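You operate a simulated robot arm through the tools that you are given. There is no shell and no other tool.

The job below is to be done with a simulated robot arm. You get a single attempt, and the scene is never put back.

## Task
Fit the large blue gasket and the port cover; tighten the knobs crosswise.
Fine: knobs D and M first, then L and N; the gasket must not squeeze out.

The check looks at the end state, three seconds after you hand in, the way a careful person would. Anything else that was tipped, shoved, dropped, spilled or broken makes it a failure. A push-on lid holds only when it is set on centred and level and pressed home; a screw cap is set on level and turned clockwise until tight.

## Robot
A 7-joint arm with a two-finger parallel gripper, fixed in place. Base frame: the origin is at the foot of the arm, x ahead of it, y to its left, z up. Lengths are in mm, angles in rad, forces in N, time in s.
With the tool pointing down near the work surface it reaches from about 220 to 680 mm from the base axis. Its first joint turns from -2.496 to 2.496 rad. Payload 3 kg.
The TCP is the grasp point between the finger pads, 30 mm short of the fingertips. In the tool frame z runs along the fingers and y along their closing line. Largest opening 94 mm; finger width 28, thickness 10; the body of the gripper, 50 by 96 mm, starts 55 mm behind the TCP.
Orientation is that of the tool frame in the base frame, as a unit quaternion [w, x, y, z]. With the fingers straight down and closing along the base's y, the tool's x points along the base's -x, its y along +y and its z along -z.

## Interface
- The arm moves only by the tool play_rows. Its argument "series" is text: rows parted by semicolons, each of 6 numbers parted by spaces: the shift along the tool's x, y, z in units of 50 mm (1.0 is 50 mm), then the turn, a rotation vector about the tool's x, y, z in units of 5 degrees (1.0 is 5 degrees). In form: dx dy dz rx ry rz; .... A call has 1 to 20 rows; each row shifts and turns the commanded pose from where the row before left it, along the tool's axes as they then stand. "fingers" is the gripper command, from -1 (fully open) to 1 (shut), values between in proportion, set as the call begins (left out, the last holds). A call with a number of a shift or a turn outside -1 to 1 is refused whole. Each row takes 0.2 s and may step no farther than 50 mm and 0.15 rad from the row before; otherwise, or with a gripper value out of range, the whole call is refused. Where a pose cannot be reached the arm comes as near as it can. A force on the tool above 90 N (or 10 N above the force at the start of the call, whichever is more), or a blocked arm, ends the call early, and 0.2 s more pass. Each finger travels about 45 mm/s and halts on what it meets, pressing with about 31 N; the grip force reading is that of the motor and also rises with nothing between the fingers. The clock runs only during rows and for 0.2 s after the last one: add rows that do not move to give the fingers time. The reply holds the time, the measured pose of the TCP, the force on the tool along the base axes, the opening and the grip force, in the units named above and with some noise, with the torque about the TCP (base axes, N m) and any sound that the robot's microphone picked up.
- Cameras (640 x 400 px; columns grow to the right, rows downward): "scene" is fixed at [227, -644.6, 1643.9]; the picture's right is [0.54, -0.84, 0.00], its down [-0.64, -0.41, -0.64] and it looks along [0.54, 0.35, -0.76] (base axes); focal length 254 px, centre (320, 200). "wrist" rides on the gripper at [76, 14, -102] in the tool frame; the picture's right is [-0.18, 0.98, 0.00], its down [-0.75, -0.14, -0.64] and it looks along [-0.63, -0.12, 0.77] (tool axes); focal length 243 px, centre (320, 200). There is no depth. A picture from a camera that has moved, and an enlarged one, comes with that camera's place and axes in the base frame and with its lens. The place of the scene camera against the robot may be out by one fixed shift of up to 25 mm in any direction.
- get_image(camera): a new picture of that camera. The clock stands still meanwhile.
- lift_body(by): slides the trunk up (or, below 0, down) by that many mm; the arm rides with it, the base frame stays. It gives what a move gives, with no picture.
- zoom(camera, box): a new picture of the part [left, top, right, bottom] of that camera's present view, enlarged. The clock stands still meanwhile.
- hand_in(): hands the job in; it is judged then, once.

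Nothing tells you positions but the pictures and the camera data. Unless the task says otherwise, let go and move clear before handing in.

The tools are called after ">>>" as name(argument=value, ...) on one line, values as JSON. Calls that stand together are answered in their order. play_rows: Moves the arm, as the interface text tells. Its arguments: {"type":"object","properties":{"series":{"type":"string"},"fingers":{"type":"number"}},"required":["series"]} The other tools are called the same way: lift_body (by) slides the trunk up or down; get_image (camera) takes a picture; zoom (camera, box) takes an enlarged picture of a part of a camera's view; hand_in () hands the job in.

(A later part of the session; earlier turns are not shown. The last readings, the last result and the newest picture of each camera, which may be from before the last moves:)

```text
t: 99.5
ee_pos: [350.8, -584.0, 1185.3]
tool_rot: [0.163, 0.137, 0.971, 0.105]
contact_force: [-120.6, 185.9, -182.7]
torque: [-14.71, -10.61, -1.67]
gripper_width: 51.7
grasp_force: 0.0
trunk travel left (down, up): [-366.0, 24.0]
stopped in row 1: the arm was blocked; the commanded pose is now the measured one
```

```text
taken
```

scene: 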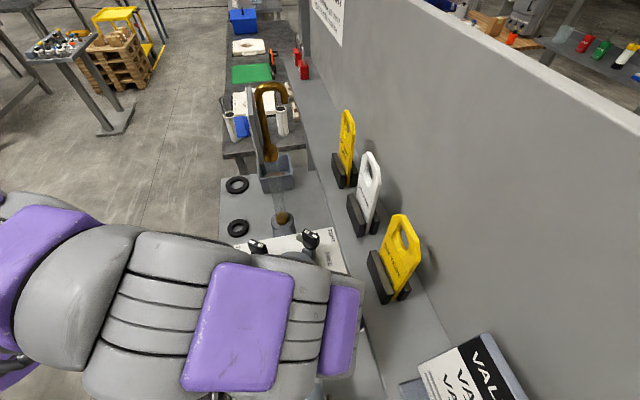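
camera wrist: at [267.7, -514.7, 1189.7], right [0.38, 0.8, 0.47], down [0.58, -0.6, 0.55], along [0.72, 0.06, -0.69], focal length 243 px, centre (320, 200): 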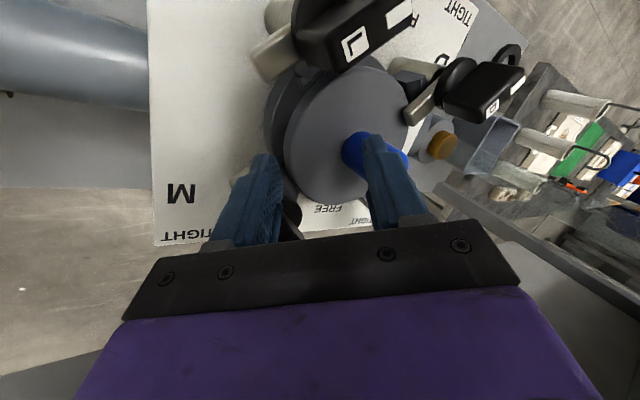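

>>> play_rows(series="0 0 0 0 0 0; 0 0 0 0 0 0; 0 0 0 0 0 0")

>>> get_image(camera="scene")

```text
t: 99.8
ee_pos: [292.6, -608.9, 1108.5]
tool_rot: [0.089, 0.191, 0.967, 0.142]
contact_force: [7.5, -8.2, -14.5]
torque: [0.81, 0.27, 0.29]
gripper_width: 51.5
grasp_force: 0.1
trunk travel left (down, up): [-366.0, 24.0]
stopped in row 1: the force on the tool passed its limit at 306 N (the readings are from after the stop); the commanded pose is now the measured one
```

```text
taken
```

scene: 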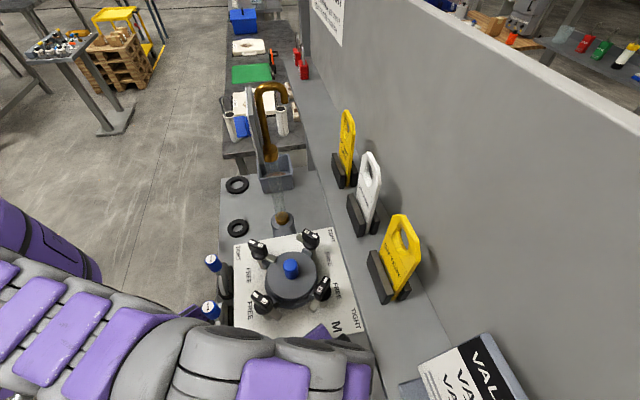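

The arm has swung off to the -y side, clear of the flange; all four knobs and the cover still look in place. I hold still to let it settle.

>>> play_rows(series="0 0 0 0 0 0")

>>> get_image(camera="scene")

>>> get_image(camera="wrist")

```text
t: 100.3
ee_pos: [310.2, -629.2, 1156.4]
tool_rot: [0.14, 0.201, 0.964, 0.101]
contact_force: [-34.9, -11.6, 4.9]
torque: [0.77, -2.43, -0.12]
gripper_width: 51.7
grasp_force: 0.2
trunk travel left (down, up): [-366.0, 24.0]
stopped in row 1: the force on the tool passed its limit at 131 N (the readings are from after the stop); the commanded pose is now the measured one
```

```text
taken
```

scene: 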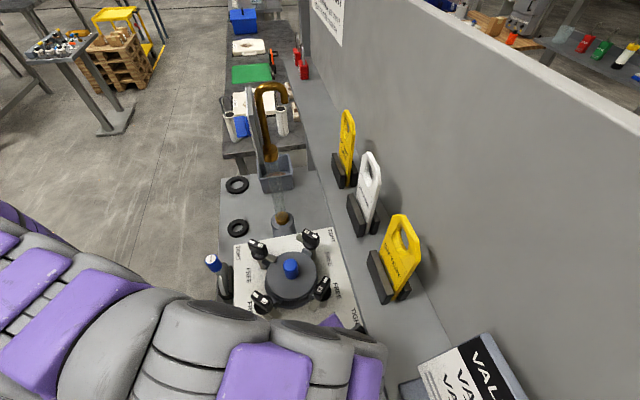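

```text
taken
camera wrist: at [216.4, -599.4, 1238.5], right [0.51, 0.81, 0.29], down [0.41, -0.53, 0.74], along [0.75, -0.26, -0.61], focal length 243 px, centre (320, 200)
```

wrist: 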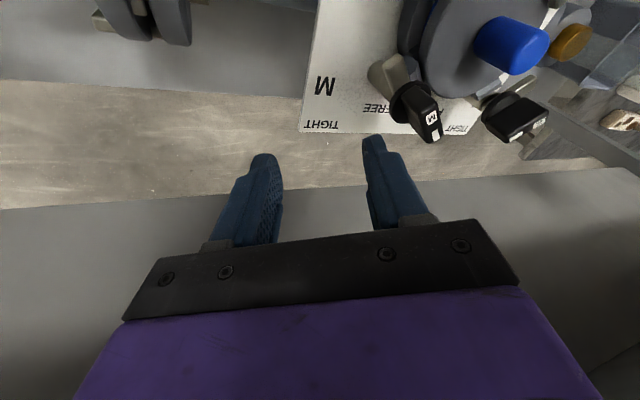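

>>> play_rows(series="0 0 0 0 0 0")

>>> play_rows(series="0 0 0 0 0 0")

>>> get_image(camera="scene")

```text
t: 100.7
ee_pos: [336.9, -583.9, 1133.7]
tool_rot: [0.119, 0.174, 0.968, 0.137]
contact_force: [7.3, -9.1, -4.3]
torque: [0.65, 0.42, 0.32]
gripper_width: 51.7
grasp_force: 0.0
trunk travel left (down, up): [-366.0, 24.0]
stopped in row 1: the arm was blocked; the commanded pose is now the measured one
```

```text
t: 101.3
ee_pos: [303.3, -646.9, 1256.4]
tool_rot: [0.163, 0.157, 0.974, -0.008]
contact_force: [-108.8, 102.2, -131.9]
torque: [-0.15, -4.16, -2.76]
gripper_width: 15.6
grasp_force: 0.1
trunk travel left (down, up): [-366.0, 24.0]
stopped in row 1: the arm was blocked; the commanded pose is now the measured one
```

```text
taken
```

scene: 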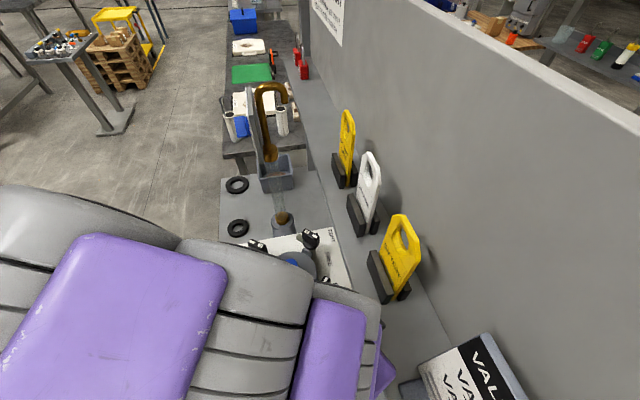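

>>> play_rows(series="0.59 0.65 -0.17 0 0 0; 0.59 0.65 -0.17 0 0 0; 0.59 0.65 -0.17 0 0 0; 0 0 0 0 0 0")

>>> get_image(camera="scene")

```text
t: 101.5
ee_pos: [289.4, -633.0, 1147.6]
tool_rot: [0.093, 0.155, 0.98, 0.085]
contact_force: [18.6, -21.6, 10.9]
torque: [1.29, 1.56, 0.51]
gripper_width: 51.7
grasp_force: 0.0
trunk travel left (down, up): [-366.0, 24.0]
stopped in row 1: the force on the tool passed its limit at 232 N (the readings are from after the stop); the commanded pose is now the measured one
```

```text
taken
```

scene: 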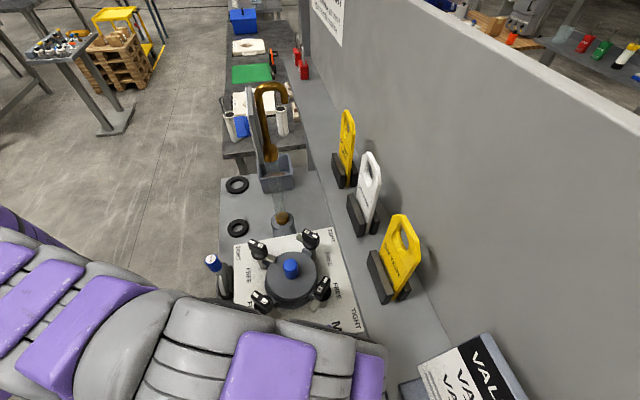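

>>> play_rows(series="0.5 0.64 -0.26 0 0 0; 0.5 0.64 -0.26 0 0 0; 0.5 0.64 -0.26 0 0 0; 0.5 0.64 -0.26 0 0 0; 0 0 0 0 0 0")

>>> get_image(camera="scene")

```text
t: 101.8
ee_pos: [312.9, -613.2, 1141.9]
tool_rot: [0.095, 0.148, 0.982, 0.073]
contact_force: [-0.4, -13.3, -47.9]
torque: [1.19, -0.99, 0.14]
gripper_width: 51.8
grasp_force: 0.0
trunk travel left (down, up): [-366.0, 24.0]
stopped in row 1: the force on the tool passed its limit at 385 N (the readings are from after the stop); the commanded pose is now the measured one
```

```text
taken
```

scene: 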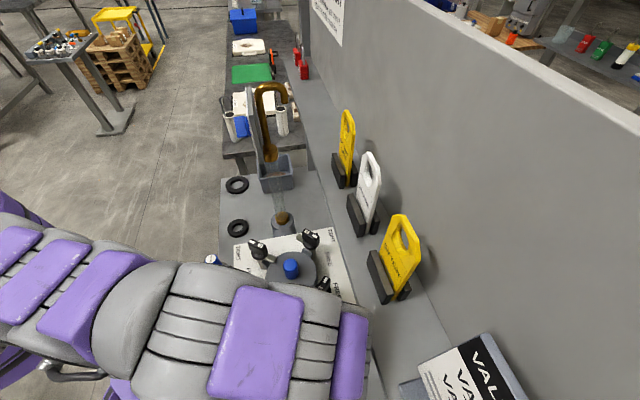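

>>> zoom(camera="scene", box=[0, 180, 200, 400])

>>> get_image(camera="wrist")

```text
1.82 times, centred on (100, 290) of scene
camera zoom: at [227.0, -644.6, 1643.9], right [0.54, -0.84, 0.0], down [-0.64, -0.41, -0.64], along [0.54, 0.35, -0.76], focal length 463 px, centre (720, 36)
```

zoom: 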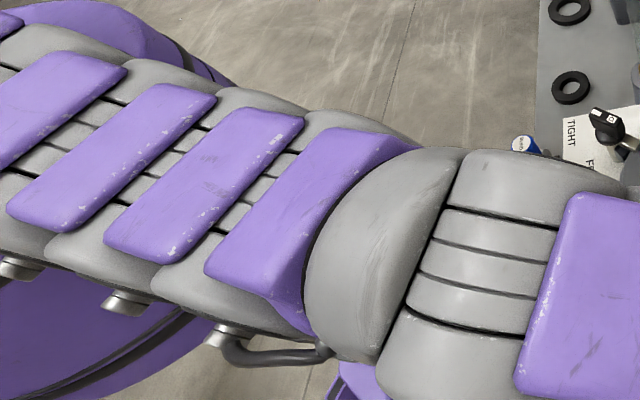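

```text
taken
camera wrist: at [223.9, -588.8, 1231.8], right [0.44, 0.87, 0.2], down [0.54, -0.44, 0.72], along [0.72, -0.21, -0.66], focal length 243 px, centre (320, 200)
```

wrist: 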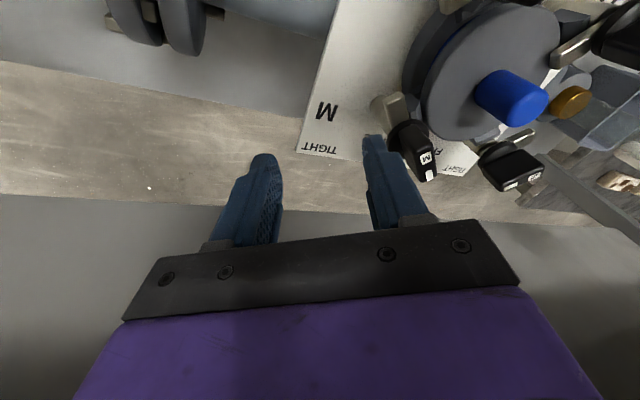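

>>> play_rows(series="0 0 0 0 0 0")

>>> play_rows(series="0 0 0 0 0 0")

>>> play_rows(series="0 0 0 0 0 0")

>>> play_rows(series="0 0 0 0 0 0")

>>> get_image(camera="scene")

```text
t: 102.4
ee_pos: [276.1, -635.7, 1168.9]
tool_rot: [0.094, 0.163, 0.98, 0.061]
contact_force: [0.3, -5.2, 3.4]
torque: [0.27, 0.06, 0.09]
gripper_width: 51.6
grasp_force: 0.0
trunk travel left (down, up): [-366.0, 24.0]
stopped in row 1: the arm was blocked; the commanded pose is now the measured one
```

```text
t: 102.7
ee_pos: [264.5, -641.8, 1132.5]
tool_rot: [0.056, 0.163, 0.979, 0.106]
contact_force: [1.6, 4.3, 0.3]
torque: [-0.17, 0.14, 0.0]
gripper_width: 51.7
grasp_force: 0.1
trunk travel left (down, up): [-366.0, 24.0]
stopped in row 1: the arm was blocked; the commanded pose is now the measured one
```

```text
t: 103.1
ee_pos: [274.8, -637.5, 1154.1]
tool_rot: [0.072, 0.16, 0.979, 0.105]
contact_force: [3.2, -7.0, 11.9]
torque: [0.38, 0.52, 0.16]
gripper_width: 51.5
grasp_force: 0.1
trunk travel left (down, up): [-366.0, 24.0]
```

```text
t: 103.5
ee_pos: [279.6, -639.8, 1152.5]
tool_rot: [0.078, 0.152, 0.982, 0.084]
contact_force: [4.4, -3.8, -1.1]
torque: [0.27, 0.3, 0.14]
gripper_width: 51.8
grasp_force: 0.1
trunk travel left (down, up): [-366.0, 24.0]
```

```text
taken
```

scene: 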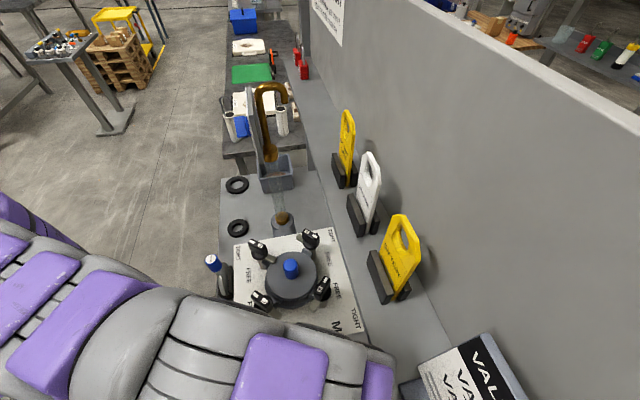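

It is settling at last: two calls ran through without a stop. A longer hold next.

>>> play_rows(series="0 0 0 0 0 0; 0 0 0 0 0 0; 0 0 0 0 0 0; 0 0 0 0 0 0; 0 0 0 0 0 0")

>>> get_image(camera="wrist")

>>> zoom(camera="scene", box=[220, 220, 360, 320])

```text
t: 104.7
ee_pos: [270.8, -626.6, 1154.8]
tool_rot: [0.067, 0.159, 0.979, 0.111]
contact_force: [-16.0, 59.2, -0.4]
torque: [-3.81, -1.05, -0.99]
gripper_width: 51.7
grasp_force: 0.2
trunk travel left (down, up): [-366.0, 24.0]
```

```text
taken
camera wrist: at [186.0, -607.2, 1249.9], right [0.47, 0.85, 0.25], down [0.56, -0.5, 0.66], along [0.69, -0.17, -0.71], focal length 243 px, centre (320, 200)
```

wrist: 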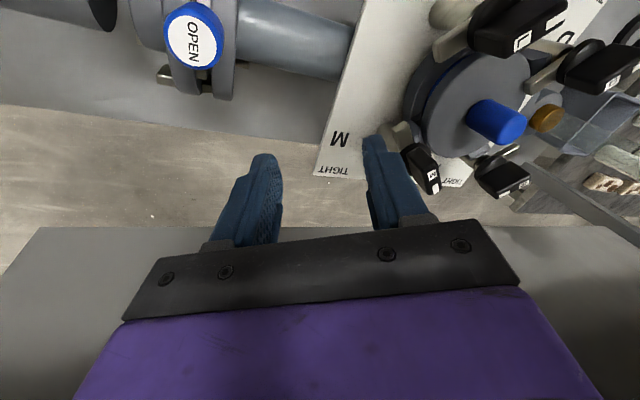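

```text
4.00 times, centred on (290, 270) of scene
camera zoom: at [227.0, -644.6, 1643.9], right [0.54, -0.84, 0.0], down [-0.64, -0.41, -0.64], along [0.54, 0.35, -0.76], focal length 1018 px, centre (440, -80)
```

zoom: 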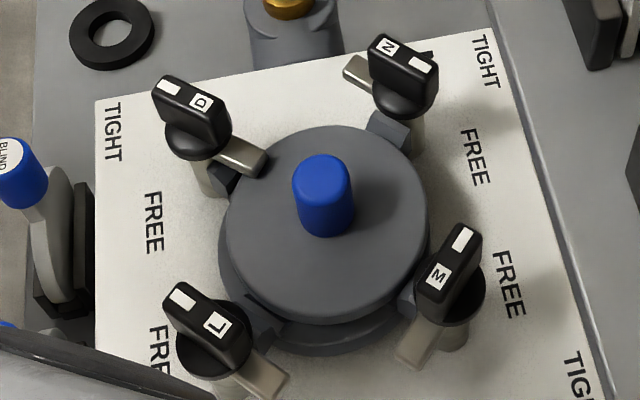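

>>> play_rows(series="0 0 0 0 0 0; -0.06 0.02 -0.24 0.147 -0.128 -0.046; -0.06 0.02 -0.24 0.147 -0.128 -0.046; -0.06 0.02 -0.24 0.147 -0.128 -0.046; 0 0 0 0 0 0; 0 0 0 0 0 0")

>>> get_image(camera="scene")

```text
t: 106.1
ee_pos: [278.5, -648.7, 1178.4]
tool_rot: [0.081, 0.157, 0.981, 0.083]
contact_force: [-27.9, 60.5, -28.5]
torque: [-5.48, -2.9, -0.93]
gripper_width: 51.6
grasp_force: 0.1
trunk travel left (down, up): [-366.0, 24.0]
```

```text
taken
```

scene: 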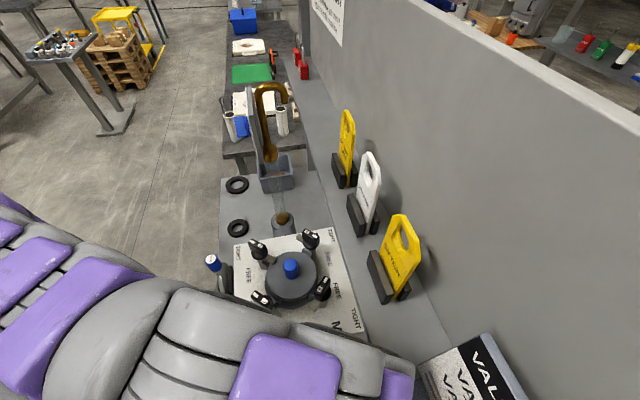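

>>> play_rows(series="0.1 0.13 -0.06 0 0 0; 0.1 0.13 -0.06 0 0 0; 0.1 0.13 -0.06 0 0 0; 0.1 0.13 -0.06 0 0 0; 0.1 0.13 -0.06 0 0 0; 0 0 0 0 0 0; 0 0 0 0 0 0")

>>> get_image(camera="scene")

>>> get_image(camera="wrist")

```text
t: 106.9
ee_pos: [273.4, -656.9, 1182.7]
tool_rot: [0.082, 0.16, 0.981, 0.076]
contact_force: [0.1, 1.1, -3.2]
torque: [-0.03, -0.03, -0.04]
gripper_width: 51.7
grasp_force: 0.1
trunk travel left (down, up): [-366.0, 24.0]
stopped in row 3: the arm was blocked; the commanded pose is now the measured one
```

```text
taken
```

scene: 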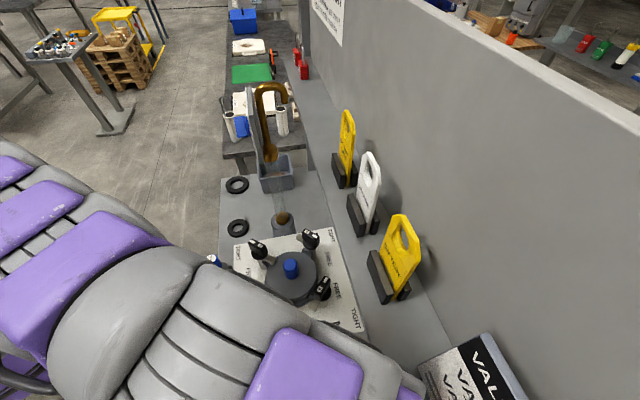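

```text
taken
camera wrist: at [187.2, -631.0, 1274.3], right [0.47, 0.86, 0.2], down [0.54, -0.46, 0.71], along [0.7, -0.22, -0.68], focal length 243 px, centre (320, 200)
```

wrist: 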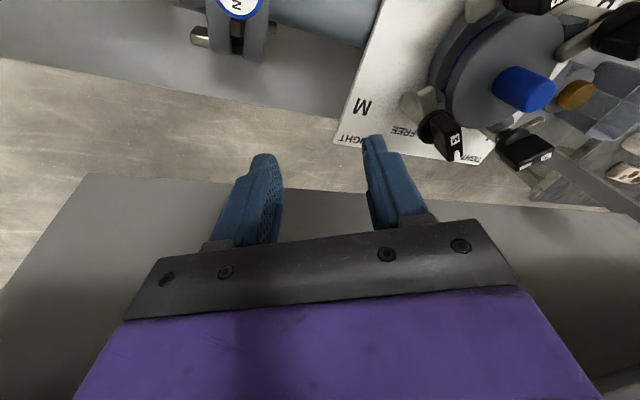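

Slow moves are possible. The shoulder-lift motion worked best, so I repeat it in small steps.

>>> play_rows(series="-0.06 0.02 -0.24 0.147 -0.128 -0.046; -0.06 0.02 -0.24 0.147 -0.128 -0.046; -0.06 0.02 -0.24 0.147 -0.128 -0.046; -0.06 0.02 -0.24 0.147 -0.128 -0.046; 0 0 0 0 0 0; 0 0 0 0 0 0")

>>> get_image(camera="scene")

```text
t: 107.4
ee_pos: [269.3, -640.3, 1191.2]
tool_rot: [0.083, 0.154, 0.981, 0.086]
contact_force: [6.9, -1.5, -40.4]
torque: [1.84, 2.04, 0.47]
gripper_width: 51.6
grasp_force: 0.0
trunk travel left (down, up): [-366.0, 24.0]
stopped in row 2: the force on the tool passed its limit at 104 N (the readings are from after the stop); the commanded pose is now the measured one
```

```text
taken
```

scene: 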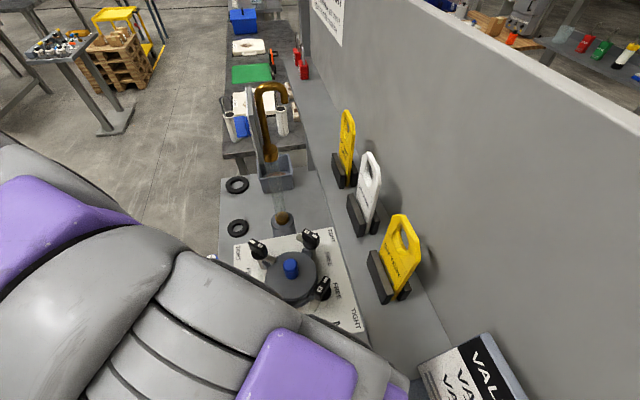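

>>> play_rows(series="0 0 0 0 0 0; 0 0 0 0 0 0; 0 0 0 0 0 0")

>>> get_image(camera="scene")

```text
t: 108.2
ee_pos: [269.8, -639.1, 1190.8]
tool_rot: [0.08, 0.156, 0.981, 0.081]
contact_force: [-21.4, 17.1, -72.2]
torque: [1.19, -0.56, -0.46]
gripper_width: 51.8
grasp_force: 0.0
trunk travel left (down, up): [-366.0, 24.0]
```

```text
taken
```

scene: 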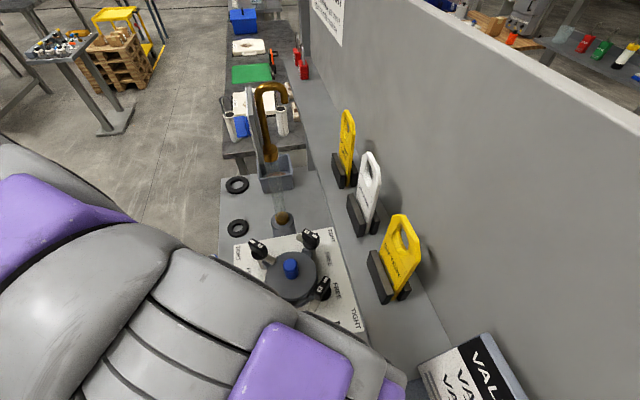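

The arm is stable now and its elbow is up. Likely the earlier trouble was over-stretching at too great a height. I retract slowly inward and slightly down.

>>> play_rows(series="0.114 0.108 0.06 0 0 0; 0.114 0.108 0.06 0 0 0; 0.114 0.108 0.06 0 0 0; 0.114 0.108 0.06 0 0 0; 0 0 0 0 0 0")

>>> get_image(camera="scene")

```text
t: 109.4
ee_pos: [257.6, -624.9, 1179.4]
tool_rot: [0.083, 0.159, 0.981, 0.078]
contact_force: [-0.4, -0.1, -1.6]
torque: [-0.09, -0.02, -0.02]
gripper_width: 51.5
grasp_force: 0.0
trunk travel left (down, up): [-366.0, 24.0]
```

```text
taken
```

scene: 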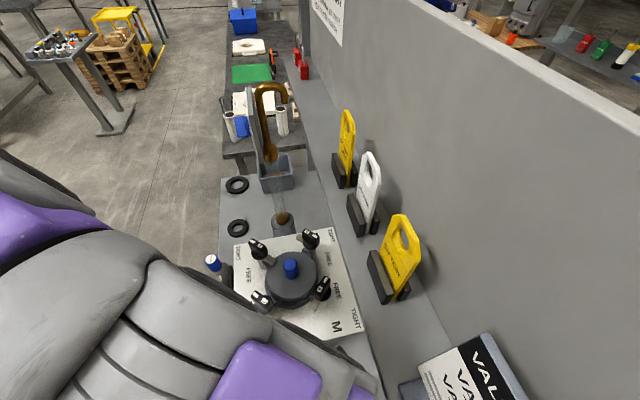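

Control is back. I continue inward and level the tool.

>>> play_rows(series="0.168 0.248 0.02 0.2 0.15 0; 0.168 0.248 0.02 0.27 0.19 0; 0.168 0.248 0.02 0.27 0.19 0; 0.168 0.248 0.02 0.27 0.19 0; 0.168 0.248 0.02 0.27 0.19 0; 0.168 0.248 0.02 0.27 0.19 0; 0.168 0.248 0.02 0.27 0.19 0; 0.168 0.248 0.02 0.27 0.19 0; 0 0 0 0 0 0")

>>> get_image(camera="scene")

```text
t: 111.4
ee_pos: [226.0, -493.5, 1181.9]
tool_rot: [0.004, 0.159, 0.987, -0.003]
contact_force: [0.3, -0.1, 0.0]
torque: [0.01, 0.0, 0.04]
gripper_width: 51.6
grasp_force: 0.1
trunk travel left (down, up): [-366.0, 24.0]
```

```text
taken
```

scene: 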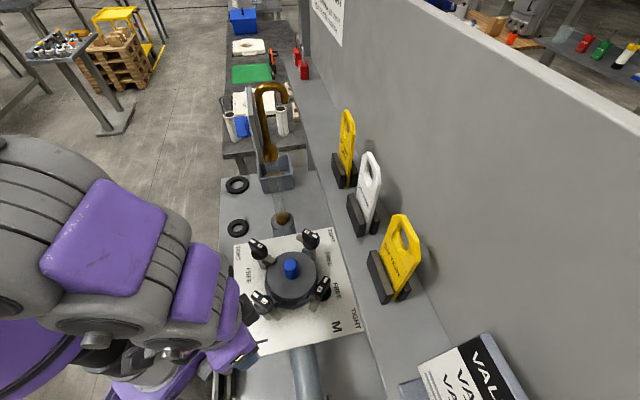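

Back under full control, tool upright. Now I check the flange assembly for any shift.

>>> zoom(camera="scene", box=[240, 220, 350, 310])

>>> zoom(camera="scene", box=[190, 230, 270, 340])

>>> get_image(camera="wrist")

```text
4.44 times, centred on (295, 265) of scene
camera zoom: at [227.0, -644.6, 1643.9], right [0.54, -0.84, 0.0], down [-0.64, -0.41, -0.64], along [0.54, 0.35, -0.76], focal length 1131 px, centre (431, -89)
```

zoom: 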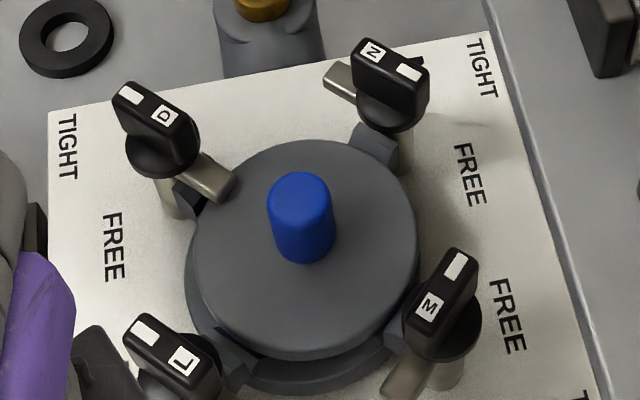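

```text
3.64 times, centred on (230, 285) of scene
camera zoom: at [227.0, -644.6, 1643.9], right [0.54, -0.84, 0.0], down [-0.64, -0.41, -0.64], along [0.54, 0.35, -0.76], focal length 925 px, centre (647, -109)
```

zoom: 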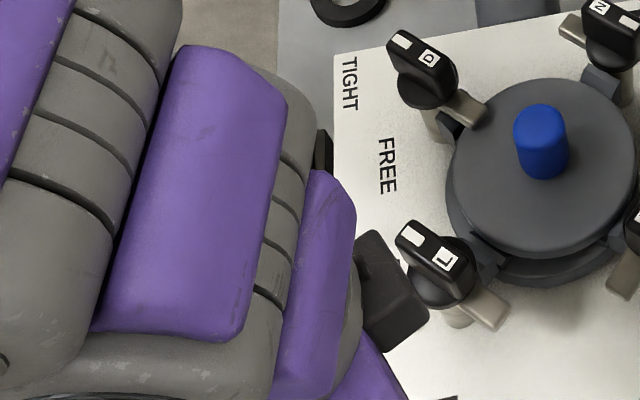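

```text
taken
camera wrist: at [156.7, -455.5, 1282.4], right [0.48, 0.88, 0.0], down [0.67, -0.37, 0.65], along [0.57, -0.32, -0.76], focal length 243 px, centre (320, 200)
```

wrist: 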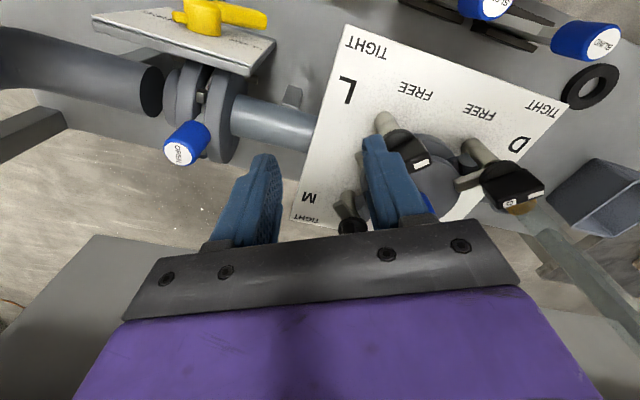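

>>> play_rows(series="0 0 0 0 0 -0.92; 0 0 0 0 0 -0.92; 0 0 0 0 0 -0.92; 0 0 0 0 0 -0.9; -0.5 0.13 0 0 0 0; -0.5 0.13 0 0 0 0; -0.5 0.13 0 0 0 0; -0.5 0.13 0 0 0 0; -0.5 0.14 0 0 0 0; -0.5 0.14 0 0 0 0; -0.5 0.14 0 0 0 0; 0 0 0 0 0 0; 0 0 0 0 0 0")

>>> get_image(camera="wrist")

>>> zoom(camera="wrist", box=[190, 0, 470, 170])

```text
t: 114.2
ee_pos: [402.3, -449.0, 1181.9]
tool_rot: [0.005, 0.0, 1.0, -0.004]
contact_force: [0.2, -0.5, 0.1]
torque: [-0.03, -0.01, 0.02]
gripper_width: 51.7
grasp_force: 0.0
trunk travel left (down, up): [-366.0, 24.0]
```

```text
taken
camera wrist: at [325.8, -433.5, 1283.4], right [0.18, 0.98, -0.01], down [0.75, -0.14, 0.65], along [0.64, -0.12, -0.76], focal length 243 px, centre (320, 200)
```

wrist: 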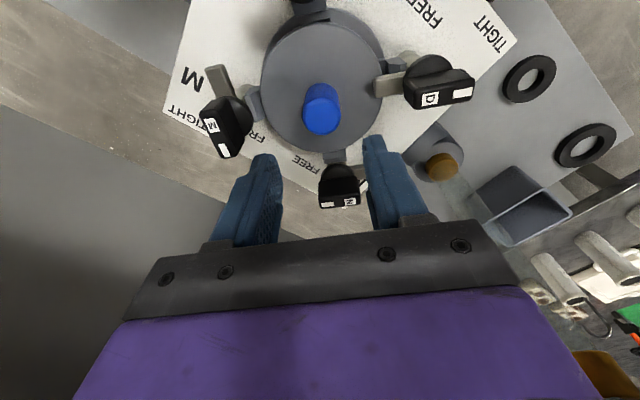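

```text
2.29 times, centred on (330, 85) of wrist
camera zoom: at [325.8, -433.5, 1283.4], right [0.18, 0.98, -0.01], down [0.75, -0.14, 0.65], along [0.64, -0.12, -0.76], focal length 555 px, centre (297, 463)
```

zoom: 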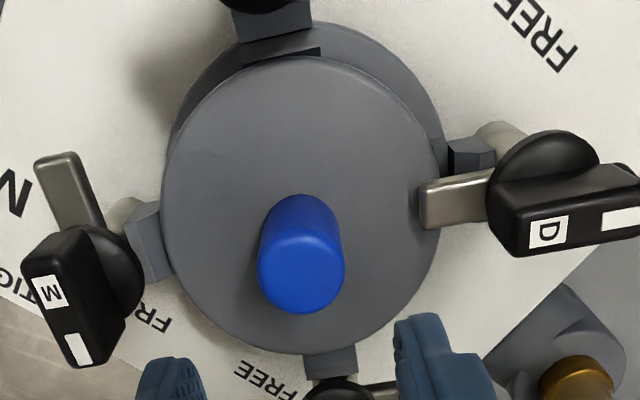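

D is still tight at 90° and the clamp tab lies on the cover. The cover seems nudged ~3 mm; I want a side view to check the gasket and level.

>>> play_rows(series="0.6 0 0 0 0 0; 0.6 0 0 0 0 0; 0.6 0 0 0 0 0; 0.6 0 0 0 0 0; 0.6 0 0 0 0 0; 0.5 0 0 0 0 0; 0 0 0 0 -1 0; 0 0 0 0 -1 0; 0 0 0 0 -1 0; 0 0 0 0 -1 0; 0 0 0 0 -1 0; 0 0 0 0 -1 0; 0 0 0 0 -1 0; 0 0 0 0 -1 0; 0 0 0 0 0 0")

>>> get_image(camera="wrist")

>>> zoom(camera="wrist", box=[220, 20, 420, 160])

```text
t: 117.4
ee_pos: [225.1, -448.2, 1180.4]
tool_rot: [0.347, -0.002, 0.938, -0.003]
contact_force: [0.0, 0.9, -0.4]
torque: [0.0, 0.02, 0.0]
gripper_width: 51.8
grasp_force: 0.1
trunk travel left (down, up): [-366.0, 24.0]
```

```text
taken
camera wrist: at [100.0, -433.7, 1208.4], right [0.14, 0.98, 0.11], down [0.15, -0.13, 0.98], along [0.98, -0.12, -0.17], focal length 243 px, centre (320, 200)
```

wrist: 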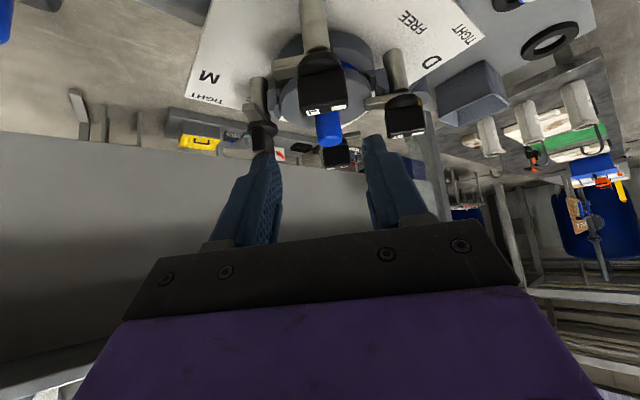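

```text
2.86 times, centred on (320, 90) of wrist
camera zoom: at [100.0, -433.7, 1208.4], right [0.14, 0.98, 0.11], down [0.15, -0.13, 0.98], along [0.98, -0.12, -0.17], focal length 693 px, centre (320, 514)
```

zoom: 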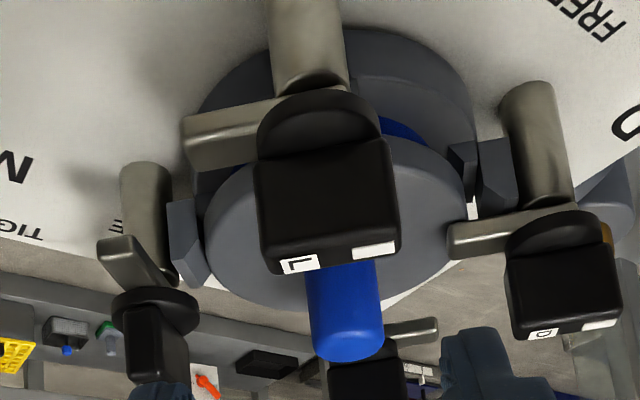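

>>> play_rows(series="0 0.7 0 0 0 0; 0 0.7 0 0 0 0; 0 0.7 0 0 0 0; 0 0 0 0 0 0")

>>> zoom(camera="wrist", box=[170, 30, 370, 160])

>>> zoom(camera="wrist", box=[220, 50, 310, 120])

```text
t: 118.4
ee_pos: [224.0, -344.6, 1180.5]
tool_rot: [0.347, -0.002, 0.938, -0.004]
contact_force: [-0.1, -0.1, 0.0]
torque: [-0.01, 0.0, -0.02]
gripper_width: 51.6
grasp_force: 0.0
trunk travel left (down, up): [-366.0, 24.0]
```

```text
3.08 times, centred on (270, 95) of wrist
camera zoom: at [99.8, -329.2, 1208.3], right [0.14, 0.98, 0.11], down [0.15, -0.13, 0.98], along [0.98, -0.12, -0.17], focal length 746 px, centre (474, 523)
```

zoom: 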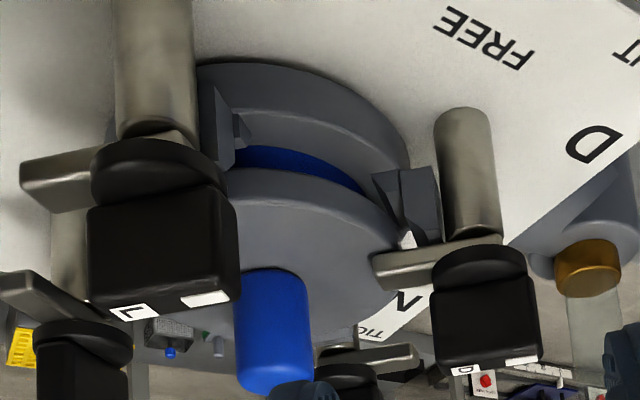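

```text
5.71 times, centred on (265, 85) of wrist
camera zoom: at [99.8, -329.2, 1208.3], right [0.14, 0.98, 0.11], down [0.15, -0.13, 0.98], along [0.98, -0.12, -0.17], focal length 1386 px, centre (634, 857)
```

zoom: 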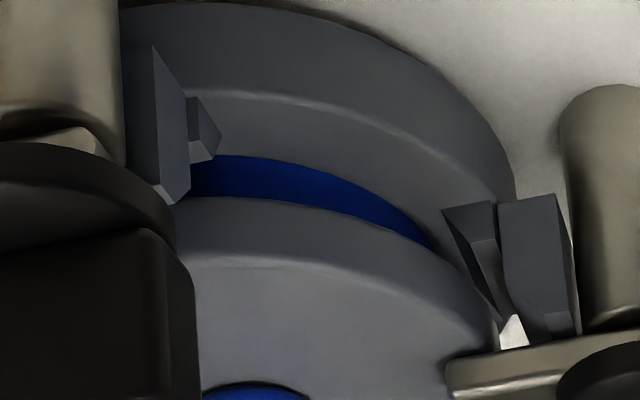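

>>> play_rows(series="0 -0.8 0 0 0 0; 0 -0.8 0 0 0 0; 0 -0.8 0 0 0 0; 0 -0.8 0 0 0 0; 0 -0.8 0 0 0 0; 0 0 0 0 0 0")

>>> zoom(camera="wrist", box=[270, 20, 470, 160])

>>> zoom(camera="wrist", box=[300, 60, 390, 130])

```text
t: 119.8
ee_pos: [224.5, -544.8, 1182.3]
tool_rot: [0.348, -0.002, 0.937, -0.004]
contact_force: [0.2, -0.2, -0.9]
torque: [0.0, -0.01, -0.01]
gripper_width: 51.8
grasp_force: 0.0
trunk travel left (down, up): [-366.0, 24.0]
```

```text
2.86 times, centred on (370, 90) of wrist
camera zoom: at [100.3, -530.9, 1209.4], right [0.14, 0.98, 0.11], down [0.15, -0.13, 0.98], along [0.98, -0.12, -0.17], focal length 693 px, centre (177, 514)
```

zoom: 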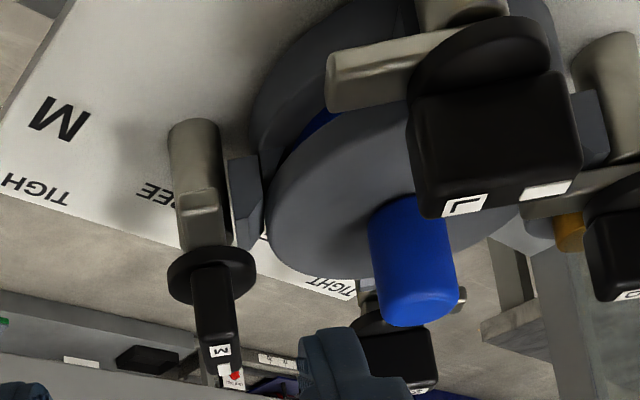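

```text
5.71 times, centred on (345, 95) of wrist
camera zoom: at [100.3, -530.9, 1209.4], right [0.14, 0.98, 0.11], down [0.15, -0.13, 0.98], along [0.98, -0.12, -0.17], focal length 1386 px, centre (177, 800)
```

zoom: 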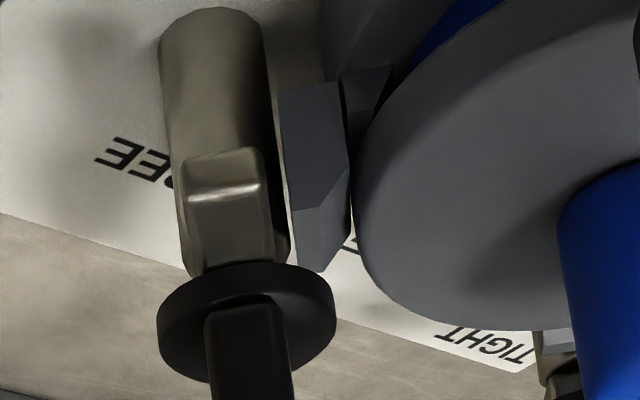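

Side views show the blue gasket in place and the cover level and centred (rim z≈1025 on both D and M sides). I level the tool, raise the trunk to its top for more reach, and then approach M by sliding in low along its bar.

>>> play_rows(series="0 0.3 0 0 1 0; 0 0.3 0 0 1 0; 0 0.3 0 0 1 0; 0 0.3 0 0 1 0; 0 0.3 0 0 1 0; 0 0.3 0 0 1 0; 0 0 0 0 1 0; 0 0 0 0 1 0; 0 0 0 0 0.15 0; 0 0 0 0 0 0")

>>> lift_body(by=12)

>>> lift_body(by=12)

```text
t: 122.0
ee_pos: [226.1, -454.5, 1179.8]
tool_rot: [-0.002, 0.0, 1.0, -0.004]
contact_force: [0.2, 0.0, -0.3]
torque: [-0.03, -0.01, 0.02]
gripper_width: 51.5
grasp_force: 0.1
trunk travel left (down, up): [-366.0, 24.0]
```

```text
t: 122.6
ee_pos: [225.6, -455.0, 1192.0]
tool_rot: [-0.002, -0.001, 1.0, -0.004]
contact_force: [0.1, 0.3, -0.5]
torque: [-0.01, 0.03, -0.02]
gripper_width: 51.9
grasp_force: 0.1
trunk travel left (down, up): [-378.0, 12.0]
```

```text
t: 123.2
ee_pos: [225.4, -454.1, 1203.6]
tool_rot: [-0.001, 0.0, 1.0, -0.004]
contact_force: [-0.4, 0.4, -0.6]
torque: [-0.03, 0.02, 0.02]
gripper_width: 51.9
grasp_force: 0.1
trunk travel left (down, up): [-390.0, 0.0]
```

>>> play_rows(series="-0.4 -0.42 0 -0.09 0 0; -0.4 -0.42 0 0 0 0; -0.4 -0.42 0 0 0 0; -0.4 -0.42 0 0 0 0; 0 0 0.5 0 0 0; 0 0 0.5 0 0 0; 0 0 0.5 0 0 0; 0 0 0.3 0 0 0; 0 0 0 0 0 0; 0 0 0 0 0 0")

>>> get_image(camera="wrist")

>>> get_image(camera="scene")

```text
t: 125.4
ee_pos: [304.0, -537.4, 1113.6]
tool_rot: [-0.002, 0.0, 1.0, 0.0]
contact_force: [-0.1, 0.6, -0.3]
torque: [-0.02, 0.02, -0.02]
gripper_width: 51.6
grasp_force: 0.1
trunk travel left (down, up): [-390.0, 0.0]
```

```text
taken
camera wrist: at [228.6, -523.4, 1216.5], right [0.18, 0.98, 0.0], down [0.76, -0.14, 0.64], along [0.63, -0.12, -0.77], focal length 243 px, centre (320, 200)
```

wrist: 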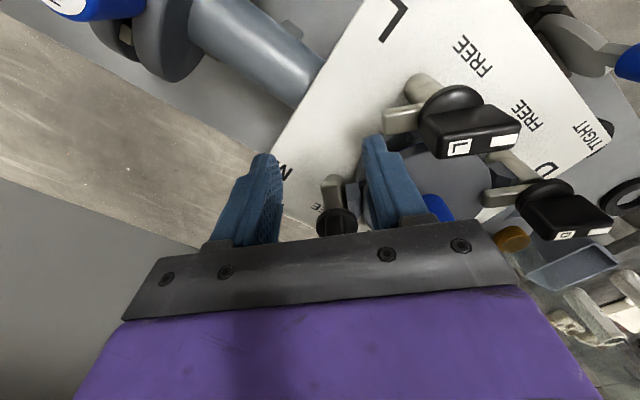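

```text
taken
```

scene: 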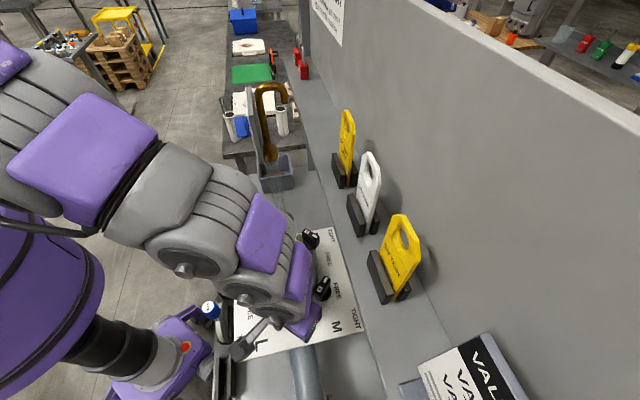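

>>> play_rows(series="-0.3 0 0.2 0 0 0; -0.3 0 0.2 0 0 0; -0.3 0 0.13 0 0 0; -0.2 0 0 0 0 0; 0 0 0 0 0 0; 0 0 0 0 0 0")

>>> get_image(camera="wrist")

>>> zoom(camera="wrist", box=[220, 100, 420, 240])

```text
t: 126.8
ee_pos: [359.9, -537.2, 1087.7]
tool_rot: [-0.001, 0.0, 1.0, 0.0]
contact_force: [-0.3, 0.2, 0.1]
torque: [0.02, -0.01, -0.03]
gripper_width: 51.8
grasp_force: 0.1
trunk travel left (down, up): [-390.0, 0.0]
```

```text
taken
camera wrist: at [284.4, -523.4, 1189.9], right [0.18, 0.98, 0.0], down [0.76, -0.14, 0.64], along [0.63, -0.12, -0.77], focal length 243 px, centre (320, 200)
```

wrist: 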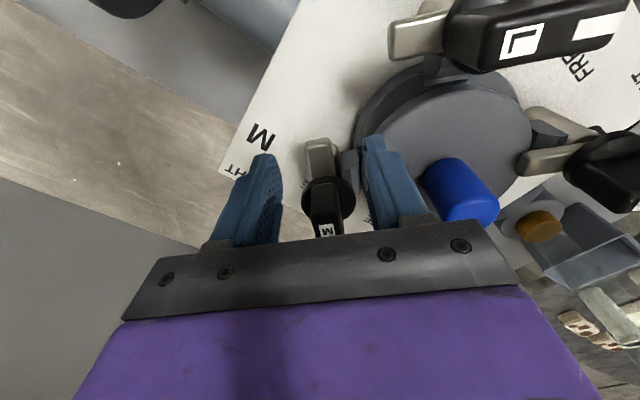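

```text
2.86 times, centred on (320, 170) of wrist
camera zoom: at [284.4, -523.4, 1189.9], right [0.18, 0.98, 0.0], down [0.76, -0.14, 0.64], along [0.63, -0.12, -0.77], focal length 693 px, centre (320, 286)
```

zoom: 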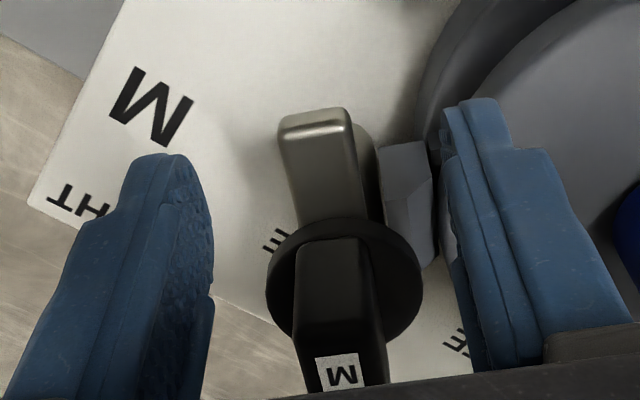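

>>> play_rows(series="-0.3 -0.026 0 0 0 0; -0.3 0 0 0 0 0; -0.27 0 0 0 0 0; 0 0 0 0 0 0; 0 0 0 0 0 0")

>>> zoom(camera="wrist", box=[220, 60, 420, 220])

```text
t: 128.2
ee_pos: [369.4, -529.9, 1076.7]
tool_rot: [-0.019, 0.02, 0.999, 0.016]
contact_force: [0.1, 0.7, 0.5]
torque: [-0.07, 0.0, 0.0]
gripper_width: 51.5
grasp_force: 0.1
trunk travel left (down, up): [-390.0, 0.0]
stopped in row 5: the arm was blocked; the commanded pose is now the measured one
```

```text
2.50 times, centred on (320, 140) of wrist
camera zoom: at [297.7, -515.4, 1182.1], right [0.22, 0.97, 0.02], down [0.77, -0.19, 0.61], along [0.6, -0.12, -0.8], focal length 606 px, centre (320, 350)
```

zoom: 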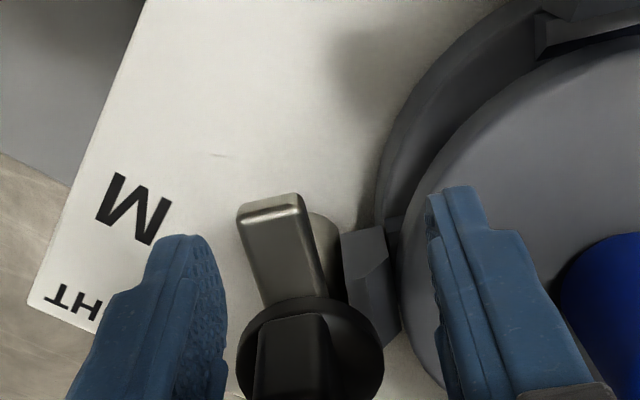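

Blocked again near r≈648 — I back off right away before anything winds up.

>>> play_rows(series="0.2 0.1 0 0 0 0; 0.2 0.1 0 0 0 0; 0.2 0.1 0 0 0 0; 0 0 0 0 0 0")

>>> get_image(camera="scene")

```text
t: 129.2
ee_pos: [365.5, -519.0, 1070.8]
tool_rot: [-0.018, 0.007, 1.0, 0.014]
contact_force: [0.6, -5.5, -9.4]
torque: [-0.18, -0.01, -0.08]
gripper_width: 54.4
grasp_force: 2.2
trunk travel left (down, up): [-390.0, 0.0]
```

```text
taken
```

scene: 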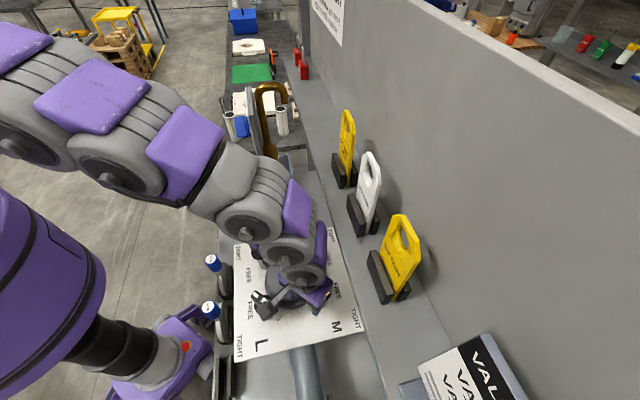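

>>> play_rows(series="0 0.02 -0.2 0 0 0; 0 0.02 -0.2 0 0 0; 0.1 0.1 -0.2 0 0 0; 0.2 0.1 -0.1 0 0 0; 0 0 0 0 0 0")

>>> get_image(camera="scene")

>>> get_image(camera="wrist")

```text
t: 130.4
ee_pos: [352.4, -507.7, 1106.6]
tool_rot: [-0.02, 0.01, 1.0, 0.015]
contact_force: [0.0, -1.3, -0.1]
torque: [0.01, 0.01, -0.05]
gripper_width: 51.9
grasp_force: 0.1
trunk travel left (down, up): [-390.0, 0.0]
```

```text
taken
```

scene: 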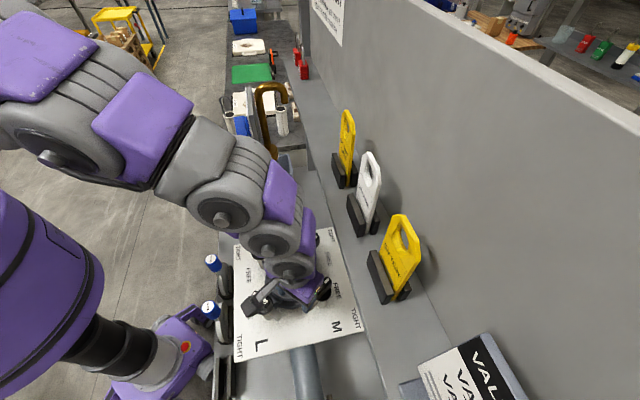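

```text
taken
camera wrist: at [279.7, -494.1, 1211.0], right [0.2, 0.98, 0.02], down [0.78, -0.17, 0.61], along [0.6, -0.11, -0.79], focal length 243 px, centre (320, 200)
```

wrist: 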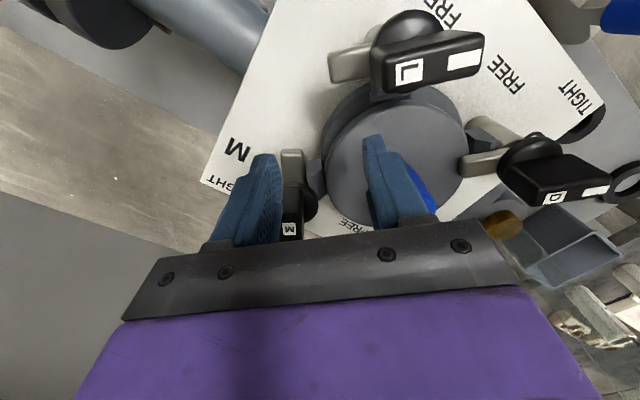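

The direct vertical reach to M is blocked at the wrist, so I'll tilt the tool outward about its closing line (pads stay flush with the bar), which brings the wrist ~100 mm nearer. First I square up and tilt at a safe spot.

>>> play_rows(series="0.2 -0.3 -0.1 0.34 -0.46 -0.22; 0 -0.3 0 0 -1 0; 0 0 0 0 -1 0; 0 0 0 0 -1 0; 0 0 0 0 -1 0; 0 0 0 0 -1 0; 0 0 0 0 -1 0; 0 0 0 0 0 0; 0 0 0 0 0 0")

>>> get_image(camera="wrist")

>>> get_image(camera="scene")

```text
t: 132.4
ee_pos: [340.7, -539.1, 1110.9]
tool_rot: [0.26, -0.001, 0.966, 0.0]
contact_force: [-0.3, 0.2, -0.1]
torque: [-0.02, -0.01, 0.01]
gripper_width: 51.6
grasp_force: 0.0
trunk travel left (down, up): [-390.0, 0.0]
```

```text
taken
camera wrist: at [223.6, -524.9, 1161.4], right [0.16, 0.98, 0.09], down [0.33, -0.14, 0.93], along [0.93, -0.12, -0.35], focal length 243 px, centre (320, 200)
```

wrist: 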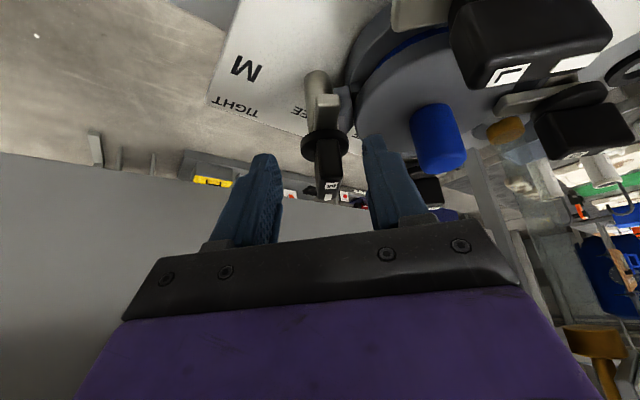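

```text
taken
```

scene: 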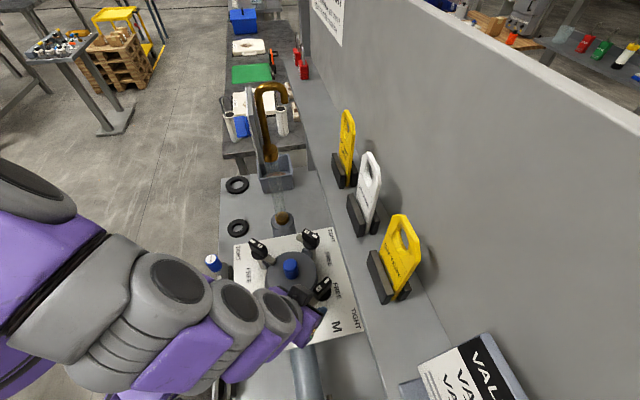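

>>> zoom(camera="wrist", box=[270, 60, 400, 210])

```text
2.67 times, centred on (335, 135) of wrist
camera zoom: at [223.6, -524.9, 1161.4], right [0.16, 0.98, 0.09], down [0.33, -0.14, 0.93], along [0.93, -0.12, -0.35], focal length 647 px, centre (280, 373)
```

zoom: 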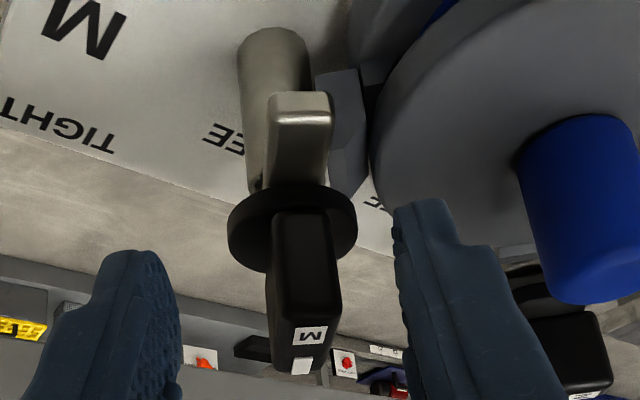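

Knob M has been nudged about 13° clockwise, so I match that yaw, drop beside the bar's end, and slide in along it.

>>> play_rows(series="0 0 0 0.433 0 0.75; 0 0 0 0.433 0 0.75; 0 0 0 0.433 0 0.75; 0.14 0.147 0.19 0 0 0; 0.14 0.147 0.2 0 0 0; 0 0 0 0 0 0; 0 0 0 0 0 0")

>>> zoom(camera="wrist", box=[200, 40, 440, 220])

```text
t: 134.0
ee_pos: [341.1, -523.1, 1088.1]
tool_rot: [0.258, 0.109, 0.96, -0.03]
contact_force: [-0.6, -0.2, 0.9]
torque: [0.0, 0.0, -0.01]
gripper_width: 51.5
grasp_force: 0.1
trunk travel left (down, up): [-390.0, 0.0]
```

```text
2.22 times, centred on (320, 130) of wrist
camera zoom: at [230.1, -483.7, 1137.9], right [0.38, 0.92, 0.09], down [0.29, -0.21, 0.93], along [0.88, -0.32, -0.35], focal length 539 px, centre (320, 356)
```

zoom: 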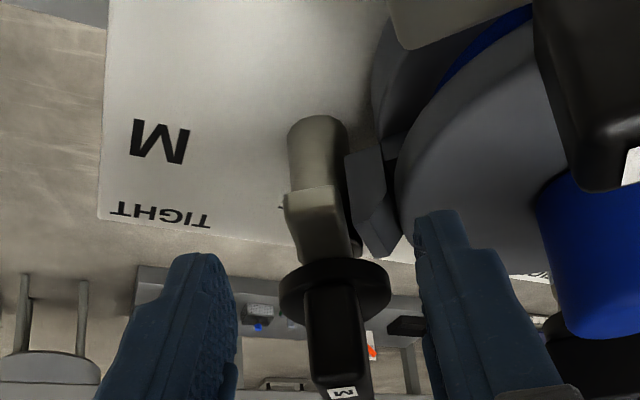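

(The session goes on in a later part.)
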